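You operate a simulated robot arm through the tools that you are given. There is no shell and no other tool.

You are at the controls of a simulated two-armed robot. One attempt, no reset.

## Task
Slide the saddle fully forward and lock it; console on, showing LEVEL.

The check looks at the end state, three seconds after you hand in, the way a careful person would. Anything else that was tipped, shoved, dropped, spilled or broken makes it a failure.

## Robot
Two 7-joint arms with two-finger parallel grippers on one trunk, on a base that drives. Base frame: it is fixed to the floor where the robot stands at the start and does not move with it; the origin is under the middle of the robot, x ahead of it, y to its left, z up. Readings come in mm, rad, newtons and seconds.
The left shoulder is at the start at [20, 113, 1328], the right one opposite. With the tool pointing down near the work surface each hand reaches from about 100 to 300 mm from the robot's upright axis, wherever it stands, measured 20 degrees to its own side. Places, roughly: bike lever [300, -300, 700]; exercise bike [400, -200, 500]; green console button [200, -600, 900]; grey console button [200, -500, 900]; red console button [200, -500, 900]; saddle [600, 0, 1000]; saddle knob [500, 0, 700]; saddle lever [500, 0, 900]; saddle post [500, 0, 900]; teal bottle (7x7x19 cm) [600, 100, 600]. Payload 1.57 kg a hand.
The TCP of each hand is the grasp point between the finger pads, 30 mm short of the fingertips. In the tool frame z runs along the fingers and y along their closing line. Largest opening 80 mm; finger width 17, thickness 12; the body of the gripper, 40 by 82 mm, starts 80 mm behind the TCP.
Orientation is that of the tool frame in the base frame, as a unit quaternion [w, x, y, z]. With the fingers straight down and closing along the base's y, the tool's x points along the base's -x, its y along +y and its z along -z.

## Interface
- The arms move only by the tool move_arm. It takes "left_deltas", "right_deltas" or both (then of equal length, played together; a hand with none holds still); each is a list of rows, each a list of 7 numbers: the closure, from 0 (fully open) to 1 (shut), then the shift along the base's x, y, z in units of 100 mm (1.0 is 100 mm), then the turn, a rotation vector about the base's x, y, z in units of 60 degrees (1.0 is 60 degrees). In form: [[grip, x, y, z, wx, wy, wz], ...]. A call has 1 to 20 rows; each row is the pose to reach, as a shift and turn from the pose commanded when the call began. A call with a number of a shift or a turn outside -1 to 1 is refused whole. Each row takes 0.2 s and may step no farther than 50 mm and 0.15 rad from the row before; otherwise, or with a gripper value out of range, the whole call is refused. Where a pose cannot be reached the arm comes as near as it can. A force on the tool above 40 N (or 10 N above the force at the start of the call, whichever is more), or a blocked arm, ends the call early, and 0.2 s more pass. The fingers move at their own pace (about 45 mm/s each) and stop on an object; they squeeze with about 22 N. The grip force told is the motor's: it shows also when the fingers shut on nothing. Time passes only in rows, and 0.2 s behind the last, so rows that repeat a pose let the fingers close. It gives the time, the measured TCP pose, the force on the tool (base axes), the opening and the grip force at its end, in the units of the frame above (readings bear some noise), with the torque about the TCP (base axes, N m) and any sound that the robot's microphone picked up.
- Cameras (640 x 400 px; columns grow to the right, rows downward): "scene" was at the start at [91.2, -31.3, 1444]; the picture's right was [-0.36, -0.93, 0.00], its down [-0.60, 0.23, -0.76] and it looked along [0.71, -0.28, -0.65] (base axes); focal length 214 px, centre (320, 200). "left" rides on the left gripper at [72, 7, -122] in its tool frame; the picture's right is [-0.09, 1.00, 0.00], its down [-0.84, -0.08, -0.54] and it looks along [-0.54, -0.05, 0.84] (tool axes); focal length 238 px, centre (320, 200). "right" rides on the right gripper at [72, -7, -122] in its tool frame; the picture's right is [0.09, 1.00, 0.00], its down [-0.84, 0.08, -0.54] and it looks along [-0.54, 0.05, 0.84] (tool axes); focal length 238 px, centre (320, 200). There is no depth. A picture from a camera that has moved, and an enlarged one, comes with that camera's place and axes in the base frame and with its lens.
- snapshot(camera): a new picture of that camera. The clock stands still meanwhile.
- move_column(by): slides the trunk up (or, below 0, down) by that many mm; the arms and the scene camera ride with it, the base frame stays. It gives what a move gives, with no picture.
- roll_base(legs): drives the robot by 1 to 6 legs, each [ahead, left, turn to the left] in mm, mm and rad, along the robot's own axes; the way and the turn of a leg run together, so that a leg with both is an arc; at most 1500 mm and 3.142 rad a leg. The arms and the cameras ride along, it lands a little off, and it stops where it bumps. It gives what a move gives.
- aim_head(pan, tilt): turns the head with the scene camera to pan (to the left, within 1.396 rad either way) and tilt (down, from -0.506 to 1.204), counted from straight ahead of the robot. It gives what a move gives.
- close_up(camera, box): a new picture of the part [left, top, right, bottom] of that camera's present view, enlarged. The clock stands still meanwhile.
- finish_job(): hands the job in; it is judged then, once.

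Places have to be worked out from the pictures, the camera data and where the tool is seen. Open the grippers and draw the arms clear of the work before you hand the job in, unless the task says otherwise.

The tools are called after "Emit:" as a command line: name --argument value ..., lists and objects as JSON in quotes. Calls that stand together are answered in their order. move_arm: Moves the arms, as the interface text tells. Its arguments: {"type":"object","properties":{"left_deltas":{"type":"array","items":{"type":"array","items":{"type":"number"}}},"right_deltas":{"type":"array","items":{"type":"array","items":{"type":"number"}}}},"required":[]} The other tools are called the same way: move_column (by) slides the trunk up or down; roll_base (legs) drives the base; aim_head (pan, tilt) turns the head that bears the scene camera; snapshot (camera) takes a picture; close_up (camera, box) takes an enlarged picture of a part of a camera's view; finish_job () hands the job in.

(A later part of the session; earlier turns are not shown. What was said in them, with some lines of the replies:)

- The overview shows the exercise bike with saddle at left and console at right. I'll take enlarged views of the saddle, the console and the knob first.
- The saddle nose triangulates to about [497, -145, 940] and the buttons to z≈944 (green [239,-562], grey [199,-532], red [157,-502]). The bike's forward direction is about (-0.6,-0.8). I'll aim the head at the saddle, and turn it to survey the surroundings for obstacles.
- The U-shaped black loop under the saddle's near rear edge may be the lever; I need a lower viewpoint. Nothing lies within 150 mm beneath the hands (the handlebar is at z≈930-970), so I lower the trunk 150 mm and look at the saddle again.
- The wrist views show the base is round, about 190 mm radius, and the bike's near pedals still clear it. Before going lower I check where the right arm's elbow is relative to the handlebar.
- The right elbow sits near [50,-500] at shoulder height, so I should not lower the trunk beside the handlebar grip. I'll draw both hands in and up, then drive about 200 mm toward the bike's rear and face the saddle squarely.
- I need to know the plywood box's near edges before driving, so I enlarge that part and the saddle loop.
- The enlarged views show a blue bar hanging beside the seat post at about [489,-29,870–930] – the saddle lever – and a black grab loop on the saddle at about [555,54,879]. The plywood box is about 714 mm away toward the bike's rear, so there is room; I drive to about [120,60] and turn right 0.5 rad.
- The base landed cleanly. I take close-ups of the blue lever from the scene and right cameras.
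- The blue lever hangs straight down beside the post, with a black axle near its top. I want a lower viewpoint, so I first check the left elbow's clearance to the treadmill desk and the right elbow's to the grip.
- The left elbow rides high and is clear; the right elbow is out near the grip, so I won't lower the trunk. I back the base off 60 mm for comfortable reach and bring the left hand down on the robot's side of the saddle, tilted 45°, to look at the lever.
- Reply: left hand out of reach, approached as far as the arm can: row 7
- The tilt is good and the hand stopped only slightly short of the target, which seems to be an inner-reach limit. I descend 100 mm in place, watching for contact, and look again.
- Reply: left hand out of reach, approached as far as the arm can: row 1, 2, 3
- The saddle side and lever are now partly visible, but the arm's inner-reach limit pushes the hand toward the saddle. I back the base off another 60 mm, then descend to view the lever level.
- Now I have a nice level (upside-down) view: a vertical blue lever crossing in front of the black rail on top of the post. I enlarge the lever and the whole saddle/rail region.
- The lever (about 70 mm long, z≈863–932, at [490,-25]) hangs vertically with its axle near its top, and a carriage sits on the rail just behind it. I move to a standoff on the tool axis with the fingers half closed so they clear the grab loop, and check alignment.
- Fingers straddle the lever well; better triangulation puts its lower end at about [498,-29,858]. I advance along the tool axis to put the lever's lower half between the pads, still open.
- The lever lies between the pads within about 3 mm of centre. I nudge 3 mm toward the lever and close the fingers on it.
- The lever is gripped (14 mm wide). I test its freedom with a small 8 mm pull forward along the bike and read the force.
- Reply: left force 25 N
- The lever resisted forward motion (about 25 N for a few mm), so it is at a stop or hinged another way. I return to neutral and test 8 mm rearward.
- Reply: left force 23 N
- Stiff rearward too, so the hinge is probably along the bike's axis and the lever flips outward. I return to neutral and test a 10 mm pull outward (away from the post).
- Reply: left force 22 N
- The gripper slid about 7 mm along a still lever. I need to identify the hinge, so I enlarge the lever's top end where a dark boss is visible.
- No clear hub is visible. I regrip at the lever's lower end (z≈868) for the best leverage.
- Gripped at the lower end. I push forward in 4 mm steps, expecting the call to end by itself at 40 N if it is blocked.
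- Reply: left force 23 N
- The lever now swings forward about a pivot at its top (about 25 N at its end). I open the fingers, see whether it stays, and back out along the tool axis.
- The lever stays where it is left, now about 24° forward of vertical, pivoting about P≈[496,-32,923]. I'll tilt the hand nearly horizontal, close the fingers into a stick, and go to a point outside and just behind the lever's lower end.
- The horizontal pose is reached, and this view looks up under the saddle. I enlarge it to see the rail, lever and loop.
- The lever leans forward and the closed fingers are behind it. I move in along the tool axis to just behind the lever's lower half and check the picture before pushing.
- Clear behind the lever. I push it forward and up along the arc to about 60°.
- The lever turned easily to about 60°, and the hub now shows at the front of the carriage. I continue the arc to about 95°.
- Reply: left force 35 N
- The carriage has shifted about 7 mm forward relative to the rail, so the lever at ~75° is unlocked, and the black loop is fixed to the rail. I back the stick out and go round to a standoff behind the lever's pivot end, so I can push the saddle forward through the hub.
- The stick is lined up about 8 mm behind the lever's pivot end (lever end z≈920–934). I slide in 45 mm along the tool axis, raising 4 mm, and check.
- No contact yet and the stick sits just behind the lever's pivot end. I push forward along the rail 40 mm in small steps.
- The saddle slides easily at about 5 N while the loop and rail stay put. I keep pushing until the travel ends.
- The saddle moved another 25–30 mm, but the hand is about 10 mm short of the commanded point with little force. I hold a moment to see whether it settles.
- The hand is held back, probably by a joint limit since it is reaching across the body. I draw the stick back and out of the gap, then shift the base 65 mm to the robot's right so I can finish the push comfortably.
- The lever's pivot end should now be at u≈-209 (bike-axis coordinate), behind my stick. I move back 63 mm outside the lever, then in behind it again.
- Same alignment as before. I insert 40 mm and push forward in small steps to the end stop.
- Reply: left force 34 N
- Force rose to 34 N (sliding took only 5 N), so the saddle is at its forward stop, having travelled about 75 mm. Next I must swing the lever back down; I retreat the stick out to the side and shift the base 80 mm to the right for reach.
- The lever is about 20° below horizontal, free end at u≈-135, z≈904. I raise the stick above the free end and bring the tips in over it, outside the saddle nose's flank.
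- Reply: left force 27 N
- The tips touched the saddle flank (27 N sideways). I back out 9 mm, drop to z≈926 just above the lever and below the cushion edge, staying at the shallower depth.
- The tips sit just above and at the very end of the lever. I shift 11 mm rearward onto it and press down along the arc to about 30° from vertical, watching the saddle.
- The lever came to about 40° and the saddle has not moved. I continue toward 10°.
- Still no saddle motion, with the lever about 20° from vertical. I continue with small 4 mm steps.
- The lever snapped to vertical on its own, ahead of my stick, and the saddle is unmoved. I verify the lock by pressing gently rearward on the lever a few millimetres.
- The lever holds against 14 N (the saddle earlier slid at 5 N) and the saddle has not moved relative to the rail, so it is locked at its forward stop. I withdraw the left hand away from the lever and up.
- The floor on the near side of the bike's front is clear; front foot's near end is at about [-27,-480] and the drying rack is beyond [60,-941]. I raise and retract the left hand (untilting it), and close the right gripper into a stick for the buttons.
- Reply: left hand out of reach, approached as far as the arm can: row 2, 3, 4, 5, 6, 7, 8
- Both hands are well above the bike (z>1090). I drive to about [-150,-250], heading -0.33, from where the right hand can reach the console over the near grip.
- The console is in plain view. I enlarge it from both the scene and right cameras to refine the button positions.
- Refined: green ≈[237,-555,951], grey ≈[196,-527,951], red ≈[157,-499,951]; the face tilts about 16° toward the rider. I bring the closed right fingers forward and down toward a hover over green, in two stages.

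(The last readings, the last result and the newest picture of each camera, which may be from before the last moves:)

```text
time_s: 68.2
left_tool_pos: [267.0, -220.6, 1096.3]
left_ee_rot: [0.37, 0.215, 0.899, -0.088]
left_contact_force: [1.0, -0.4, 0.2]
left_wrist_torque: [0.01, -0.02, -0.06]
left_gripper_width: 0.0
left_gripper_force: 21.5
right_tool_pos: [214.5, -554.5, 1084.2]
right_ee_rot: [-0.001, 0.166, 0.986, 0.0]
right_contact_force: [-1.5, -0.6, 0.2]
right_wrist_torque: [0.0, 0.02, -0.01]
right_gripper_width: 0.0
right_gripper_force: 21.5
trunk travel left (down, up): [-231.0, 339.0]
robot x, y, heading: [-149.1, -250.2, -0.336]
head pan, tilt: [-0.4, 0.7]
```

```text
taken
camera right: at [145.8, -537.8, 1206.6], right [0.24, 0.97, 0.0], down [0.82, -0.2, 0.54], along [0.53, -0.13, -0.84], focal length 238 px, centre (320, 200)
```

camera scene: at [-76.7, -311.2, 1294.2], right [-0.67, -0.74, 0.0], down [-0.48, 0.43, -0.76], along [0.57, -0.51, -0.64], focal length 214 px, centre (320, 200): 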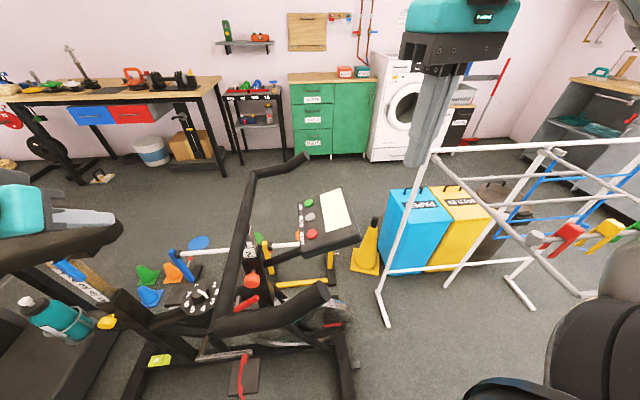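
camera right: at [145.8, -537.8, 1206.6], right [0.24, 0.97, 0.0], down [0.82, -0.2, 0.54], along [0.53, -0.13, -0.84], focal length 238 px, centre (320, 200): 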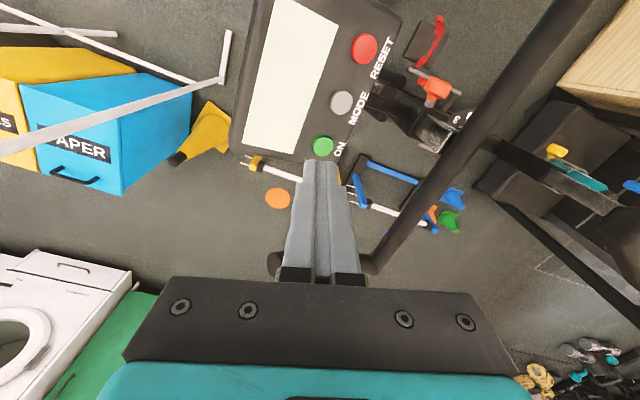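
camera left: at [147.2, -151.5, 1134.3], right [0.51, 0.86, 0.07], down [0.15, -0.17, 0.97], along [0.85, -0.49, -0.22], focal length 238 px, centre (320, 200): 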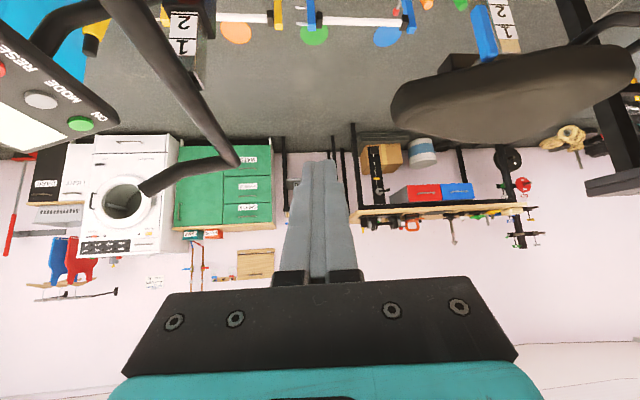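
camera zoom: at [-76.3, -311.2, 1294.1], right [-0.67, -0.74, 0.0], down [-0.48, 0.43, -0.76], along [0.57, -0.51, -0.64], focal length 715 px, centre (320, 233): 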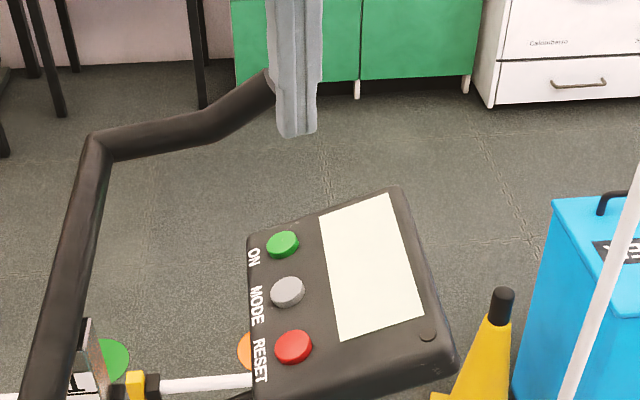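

Green is confirmed at [238,-556]. I move directly over it and descend to about 20 mm above.

Emit:
move_arm --right_deltas '[[1, 0.235, -0.015, -0.2, 0, 0, 0], [1, 0.235, -0.015, -0.5, 0, 0, 0], [1, 0.235, -0.015, -0.82, 0, 0, 0]]'

Emit:
close_up --camera "scene" --box '[280, 180, 380, 260]'

Emit:
close_up --camera "right" --box '[240, 60, 400, 200]'

```text
time_s: 69.0
left_tool_pos: [266.3, -218.9, 1096.9]
left_ee_rot: [0.37, 0.215, 0.9, -0.088]
left_contact_force: [0.3, 0.2, -0.3]
left_wrist_torque: [-0.01, -0.02, 0.0]
left_gripper_width: 0.0
left_gripper_force: 21.1
right_tool_pos: [237.0, -555.4, 1004.5]
right_ee_rot: [-0.001, 0.167, 0.986, 0.0]
right_contact_force: [-0.1, -0.3, 0.4]
right_wrist_torque: [-0.02, -0.06, 0.01]
right_gripper_width: 0.0
right_gripper_force: 21.4
trunk travel left (down, up): [-231.0, 339.0]
robot x, y, heading: [-152.4, -254.1, -0.334]
head pan, tilt: [-0.4, 0.7]
```

```text
5.00 times, centred on (330, 220) of scene
camera zoom: at [-76.7, -311.4, 1294.1], right [-0.67, -0.74, 0.0], down [-0.48, 0.43, -0.76], along [0.57, -0.51, -0.64], focal length 1072 px, centre (270, 100)
```

zoom: 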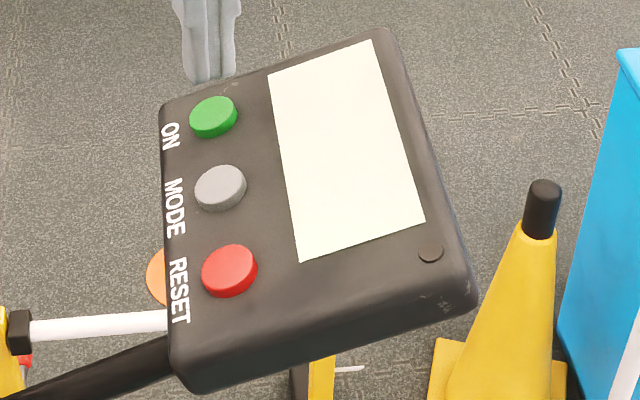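

```text
2.86 times, centred on (320, 130) of right
camera zoom: at [167.3, -538.5, 1126.0], right [0.24, 0.97, 0.0], down [0.82, -0.2, 0.54], along [0.53, -0.13, -0.84], focal length 681 px, centre (320, 400)
```

zoom: 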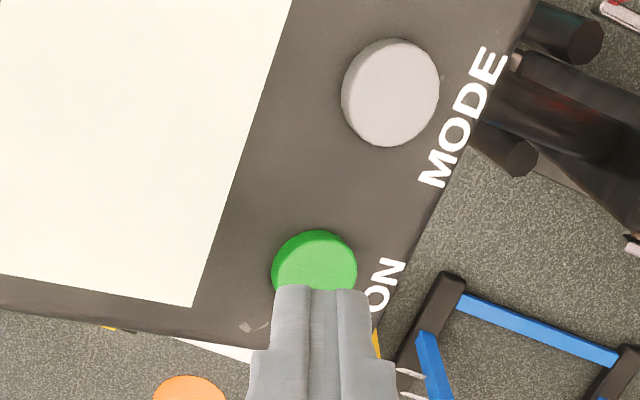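

The stick is aligned over the green button. I press down in small steps to about 5 mm past expected contact, then lift.

Emit:
move_arm --right_deltas '[[1, 0, 0, -0.12, 0, 0, 0], [1, 0, 0, -0.2, 0, 0, 0], [1, 0, 0, -0.24, 0, 0, 0], [1, 0, 0, -0.27, 0, 0, 0]]'

Emit:
close_up --camera "scene" --box '[280, 180, 380, 260]'

```text
time_s: 70.0
left_tool_pos: [265.4, -218.6, 1097.9]
left_ee_rot: [0.371, 0.215, 0.899, -0.088]
left_contact_force: [-0.5, 0.0, -0.1]
left_wrist_torque: [-0.02, 0.0, 0.04]
left_gripper_width: 0.0
left_gripper_force: 22.1
right_tool_pos: [237.1, -557.4, 979.8]
right_ee_rot: [0.001, 0.166, 0.986, 0.0]
right_contact_force: [-1.4, -1.1, 7.9]
right_wrist_torque: [-0.11, 0.09, -0.04]
right_gripper_width: 0.2
right_gripper_force: 21.1
trunk travel left (down, up): [-231.0, 339.0]
robot x, y, heading: [-149.9, -249.7, -0.34]
head pan, tilt: [-0.4, 0.7]
heard: click
```

```text
5.00 times, centred on (330, 220) of scene
camera zoom: at [-77.3, -311.1, 1294.3], right [-0.67, -0.74, 0.0], down [-0.48, 0.43, -0.77], along [0.57, -0.51, -0.64], focal length 1072 px, centre (270, 100)
```

zoom: 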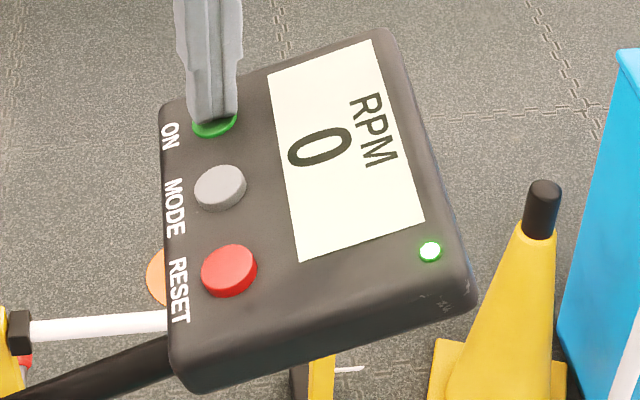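

A click, and the console lights up showing "RPM 0". I lift off and move over the grey MODE button at about [196.5,-528].

Emit:
move_arm --right_deltas '[[1, 0, 0, 0.15, 0, 0, 0], [1, 0, 0, 0.3, 0, 0, 0], [1, -0.2, 0.14, 0.3, 0, 0, 0], [1, -0.41, 0.28, 0.3, 0, 0, 0], [1, -0.41, 0.28, 0.3, 0, 0, 0]]'

Emit:
close_up --camera "scene" --box '[280, 180, 380, 260]'

Emit:
close_up --camera "right" --box '[240, 60, 400, 200]'

```text
time_s: 71.2
left_tool_pos: [267.0, -219.3, 1096.3]
left_ee_rot: [0.37, 0.215, 0.9, -0.087]
left_contact_force: [-0.2, -0.1, -0.6]
left_wrist_torque: [-0.01, 0.0, 0.0]
left_gripper_width: 0.3
left_gripper_force: 21.6
right_tool_pos: [196.8, -530.1, 1007.9]
right_ee_rot: [0.0, 0.166, 0.986, 0.001]
right_contact_force: [0.3, 0.0, -0.3]
right_wrist_torque: [0.02, -0.02, -0.01]
right_gripper_width: 0.0
right_gripper_force: 21.4
trunk travel left (down, up): [-231.0, 339.0]
robot x, y, heading: [-152.1, -249.6, -0.332]
head pan, tilt: [-0.4, 0.7]
```

```text
5.00 times, centred on (330, 220) of scene
camera zoom: at [-76.7, -311.3, 1294.1], right [-0.67, -0.74, 0.0], down [-0.48, 0.43, -0.76], along [0.57, -0.51, -0.64], focal length 1072 px, centre (270, 100)
```

zoom: 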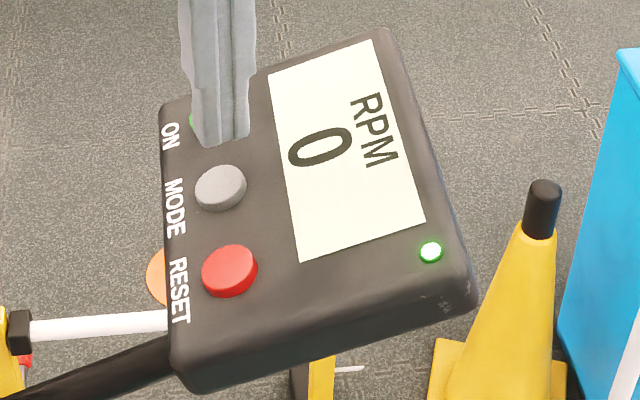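

```text
2.86 times, centred on (320, 130) of right
camera zoom: at [127.4, -512.3, 1129.6], right [0.24, 0.97, 0.0], down [0.82, -0.2, 0.54], along [0.53, -0.13, -0.84], focal length 681 px, centre (320, 400)
```

zoom: 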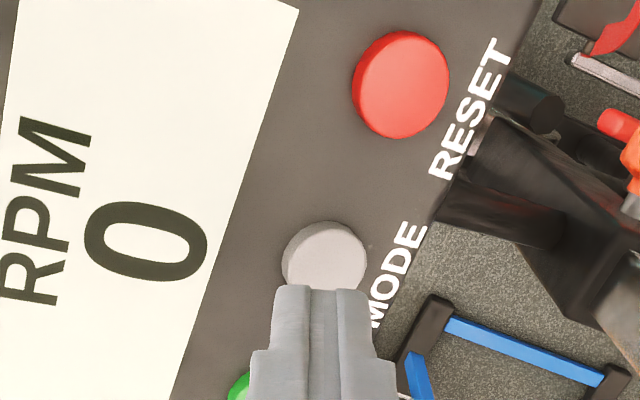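

Aligned over MODE. I press to the same depth as before and lift again.

Emit:
move_arm --right_deltas '[[1, 0, 0, -0.12, 0, 0, 0], [1, 0, 0, -0.22, 0, 0, 0], [1, 0, 0, -0.27, 0, 0, 0], [1, 0, 0, -0.305, 0, 0, 0], [1, 0, 0, -0.2, 0, 0, 0], [1, 0, 0, 0, 0, 0, 0]]'

Emit:
close_up --camera "scene" --box '[280, 180, 380, 260]'

```text
time_s: 72.6
left_tool_pos: [266.4, -219.9, 1096.6]
left_ee_rot: [0.37, 0.214, 0.9, -0.087]
left_contact_force: [0.0, 0.1, 0.8]
left_wrist_torque: [-0.02, -0.01, 0.06]
left_gripper_width: 0.0
left_gripper_force: 21.3
right_tool_pos: [195.0, -529.6, 1007.8]
right_ee_rot: [-0.001, 0.165, 0.986, 0.0]
right_contact_force: [0.3, 0.2, 0.2]
right_wrist_torque: [0.0, -0.04, -0.01]
right_gripper_width: 0.0
right_gripper_force: 20.9
trunk travel left (down, up): [-231.0, 339.0]
robot x, y, heading: [-150.4, -253.0, -0.333]
head pan, tilt: [-0.4, 0.7]
heard: click
```

```text
5.00 times, centred on (330, 220) of scene
camera zoom: at [-76.6, -311.3, 1294.1], right [-0.67, -0.74, 0.0], down [-0.48, 0.43, -0.76], along [0.57, -0.51, -0.64], focal length 1072 px, centre (270, 100)
```

zoom: 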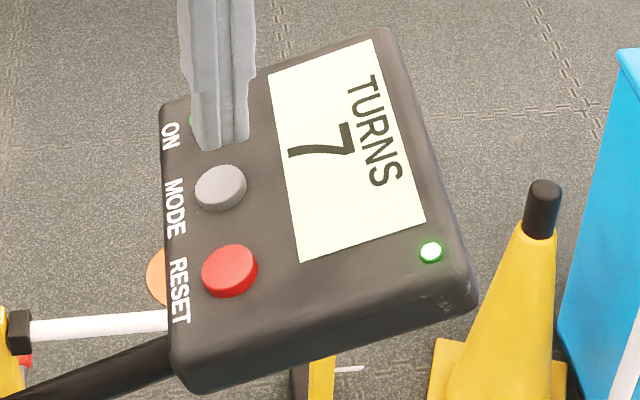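

MODE advanced the display to "TURNS 7". I press MODE once more.

Emit:
move_arm --right_deltas '[[1, 0, 0, -0.12, 0, 0, 0], [1, 0, 0, -0.22, 0, 0, 0], [1, 0, 0, -0.27, 0, 0, 0], [1, 0, 0, -0.305, 0, 0, 0], [1, 0, 0, -0.2, 0, 0, 0], [1, 0, 0, 0, 0, 0, 0]]'

Emit:
close_up --camera "scene" --box '[280, 180, 380, 260]'

```text
time_s: 74.0
left_tool_pos: [267.3, -219.7, 1096.4]
left_ee_rot: [0.37, 0.215, 0.899, -0.088]
left_contact_force: [0.1, -0.1, -0.1]
left_wrist_torque: [0.01, 0.01, 0.0]
left_gripper_width: 0.0
left_gripper_force: 21.2
right_tool_pos: [194.7, -528.5, 1005.5]
right_ee_rot: [-0.001, 0.166, 0.986, 0.0]
right_contact_force: [0.0, 0.2, -0.2]
right_wrist_torque: [0.01, 0.03, 0.02]
right_gripper_width: 0.0
right_gripper_force: 21.0
trunk travel left (down, up): [-231.0, 339.0]
robot x, y, heading: [-151.8, -251.2, -0.335]
head pan, tilt: [-0.4, 0.7]
heard: click
```

```text
5.00 times, centred on (330, 220) of scene
camera zoom: at [-76.6, -311.2, 1294.1], right [-0.67, -0.74, 0.0], down [-0.48, 0.43, -0.76], along [0.57, -0.51, -0.64], focal length 1072 px, centre (270, 100)
```

zoom: 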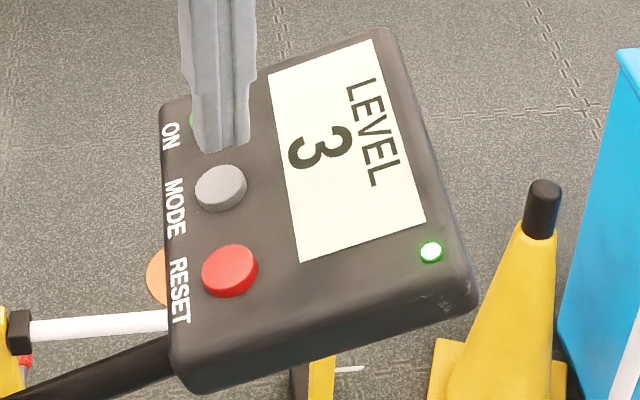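

The display shows "LEVEL 3" with the console on. I lift the right hand clear and draw it back toward the robot.

Emit:
move_arm --right_deltas '[[1, 0, 0, 0.3, 0, 0, 0], [1, 0, 0, 0.65, 0, 0, 0], [1, 0, 0, 1.0, 0, 0, 0], [0.5, -0.3, 0, 1.0, 0, 0, 0], [0.2, -0.65, 0, 1.0, 0, 0, 0], [0, -1.0, 0, 1.0, 0, 0, 0], [0, -1.0, 0, 1.0, 0, 0, 0]]'

Emit:
move_arm --right_deltas '[[0, -0.3, 0.1, 0.2, 0, 0, 0], [0, -0.6, 0.2, 0.4, 0, 0, 0], [0, -0.8, 0.3, 0.6, 0, 0, 0]]' --left_deltas '[[0.5, 0, 0, 0.2, 0, 0, 0], [0, 0, 0, 0.4, 0, 0, 0], [0, 0, 0, 0.6, 0, 0, 0]]'

Emit:
snapshot --camera "scene"

Emit:
snapshot --camera "left"

```text
time_s: 75.6
left_tool_pos: [266.4, -219.0, 1096.5]
left_ee_rot: [0.37, 0.214, 0.9, -0.088]
left_contact_force: [-1.5, 0.9, -0.4]
left_wrist_torque: [0.02, 0.0, 0.04]
left_gripper_width: 0.0
left_gripper_force: 21.3
right_tool_pos: [95.0, -529.9, 1105.5]
right_ee_rot: [0.0, 0.165, 0.986, -0.001]
right_contact_force: [0.0, -0.3, -0.3]
right_wrist_torque: [-0.01, 0.0, -0.02]
right_gripper_width: 80.1
right_gripper_force: 0.1
trunk travel left (down, up): [-231.0, 339.0]
robot x, y, heading: [-152.0, -251.8, -0.333]
head pan, tilt: [-0.4, 0.7]
```

```text
time_s: 76.4
left_tool_pos: [264.8, -220.0, 1157.7]
left_ee_rot: [0.37, 0.215, 0.899, -0.088]
left_contact_force: [0.3, 0.6, -0.6]
left_wrist_torque: [-0.01, -0.01, -0.02]
left_gripper_width: 65.9
left_gripper_force: 0.1
right_tool_pos: [16.2, -498.4, 1166.9]
right_ee_rot: [0.0, 0.167, 0.986, 0.0]
right_contact_force: [-0.3, -0.1, -0.1]
right_wrist_torque: [0.0, 0.02, -0.01]
right_gripper_width: 80.2
right_gripper_force: 0.0
trunk travel left (down, up): [-231.0, 339.0]
robot x, y, heading: [-150.7, -253.6, -0.334]
head pan, tilt: [-0.4, 0.7]
```

```text
taken
camera scene: at [-77.0, -311.1, 1294.2], right [-0.67, -0.74, 0.0], down [-0.48, 0.43, -0.77], along [0.57, -0.51, -0.64], focal length 214 px, centre (320, 200)
```

scene: 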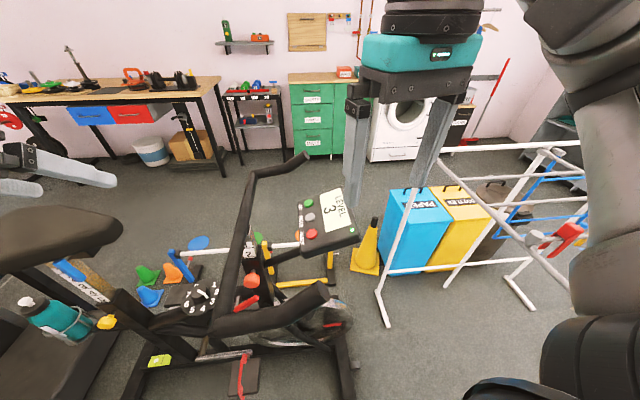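

```text
taken
camera left: at [146.2, -151.4, 1194.1], right [0.51, 0.86, 0.07], down [0.15, -0.17, 0.97], along [0.85, -0.48, -0.22], focal length 238 px, centre (320, 200)
```

left: 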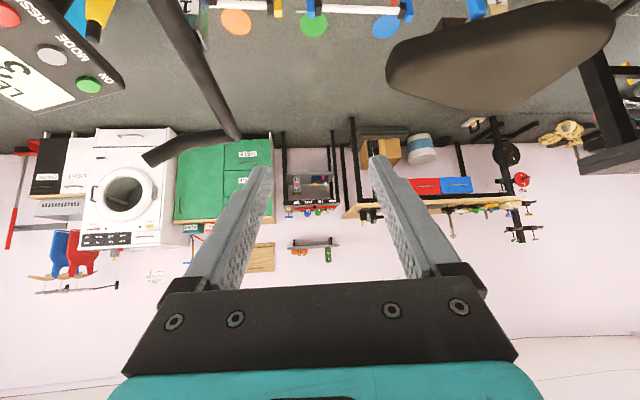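

Console reads LEVEL; both grippers are open and high. I do a last visual check of the saddle, lever and surroundings.

Emit:
aim_head --pan 0.5 --tilt 0.6

Emit:
snapshot --camera "scene"

Emit:
close_up --camera "left" --box '[380, 0, 640, 130]'

```text
time_s: 77.6
left_tool_pos: [266.5, -220.5, 1156.2]
left_ee_rot: [0.369, 0.215, 0.9, -0.087]
left_contact_force: [0.0, -0.4, 0.7]
left_wrist_torque: [0.02, 0.0, 0.03]
left_gripper_width: 79.7
left_gripper_force: 0.0
right_tool_pos: [17.5, -499.5, 1166.5]
right_ee_rot: [0.0, 0.166, 0.986, 0.0]
right_contact_force: [0.3, 0.6, -0.7]
right_wrist_torque: [-0.01, 0.0, -0.01]
right_gripper_width: 80.1
right_gripper_force: 0.2
trunk travel left (down, up): [-231.0, 339.0]
robot x, y, heading: [-151.7, -250.6, -0.337]
head pan, tilt: [0.499, 0.6]
```

```text
taken
camera scene: at [-52.6, -240.0, 1302.8], right [0.16, -0.99, 0.0], down [-0.56, -0.09, -0.83], along [0.81, 0.14, -0.56], focal length 214 px, centre (320, 200)
```

scene: 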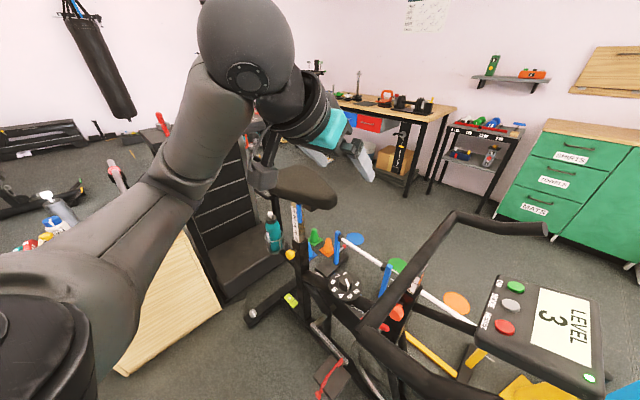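

```text
2.46 times, centred on (510, 65) of left
camera zoom: at [146.7, -151.6, 1193.8], right [0.51, 0.86, 0.07], down [0.15, -0.17, 0.97], along [0.85, -0.49, -0.22], focal length 587 px, centre (-148, 532)
```

zoom: 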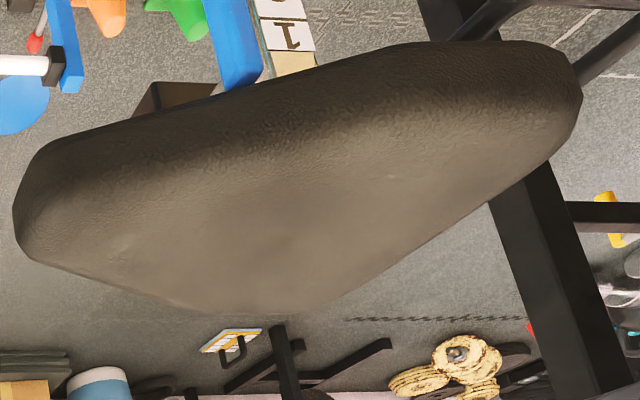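

The saddle is forward and the lever appears hanging down. One more enlargement of the lever to confirm it's vertical.

Emit:
close_up --camera "scene" --box '[250, 155, 370, 265]'

Emit:
close_up --camera "scene" --box '[460, 260, 640, 400]'

```text
3.64 times, centred on (310, 210) of scene
camera zoom: at [-52.6, -240.0, 1302.8], right [0.16, -0.99, 0.0], down [-0.56, -0.09, -0.83], along [0.81, 0.14, -0.56], focal length 780 px, centre (356, 164)
```

zoom: 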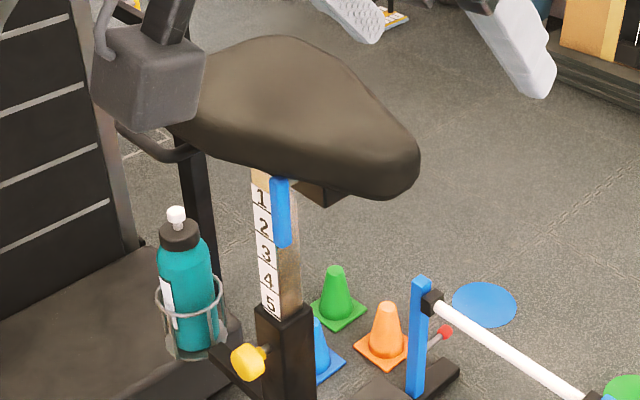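

```text
2.86 times, centred on (550, 330) of scene
camera zoom: at [-52.6, -240.0, 1302.8], right [0.16, -0.99, 0.0], down [-0.56, -0.09, -0.83], along [0.81, 0.14, -0.56], focal length 613 px, centre (-337, -171)
```

zoom: 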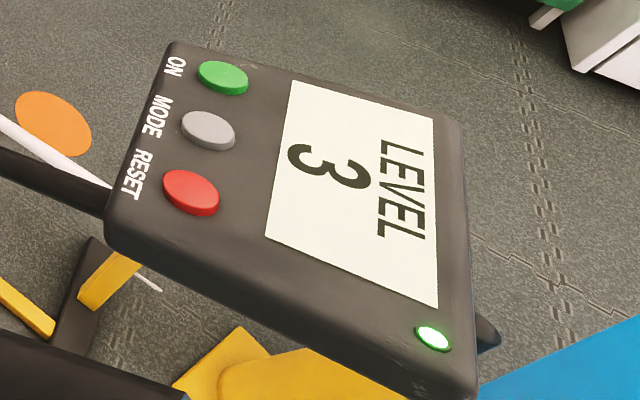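

Everything checks out: the saddle is against its forward stop, the lever hangs vertical and locked, and the console is on and shows LEVEL. The bottle and surroundings are undisturbed, and both hands are open and clear, so I hand the job in.

Emit:
finish_job

```text
The job is handed in.
```

The saddle is fully forward and locked, and the console is on and showing LEVEL ("LEVEL 3"). The job is handed in; I haven't seen the verdict.

- **Saddle:** I flipped the blue saddle lever up to unlock it and slid the saddle forward about 75 mm. It took about 5 N to slide, then stopped hard at 34 N, so I take that as the end of its travel.
- **Lock:** I swung the lever back down and it snapped to vertical. It then held against a 14 N push with no visible saddle movement. I judged that the saddle stayed at the stop from the pictures, which are good to about 2–3 mm.
- **Console:** One press of the green button turned it on at RPM. Two presses of MODE took it through TURNS to LEVEL. I didn't touch RESET.
- **Other contact:** While lining up on the lever, the closed fingers briefly pressed the side of the saddle with about 27 N. It caused no visible shift. The bottle, cones, saddle knob, dial and red bike lever were not touched.

Both grippers are open and raised clear of the bike.
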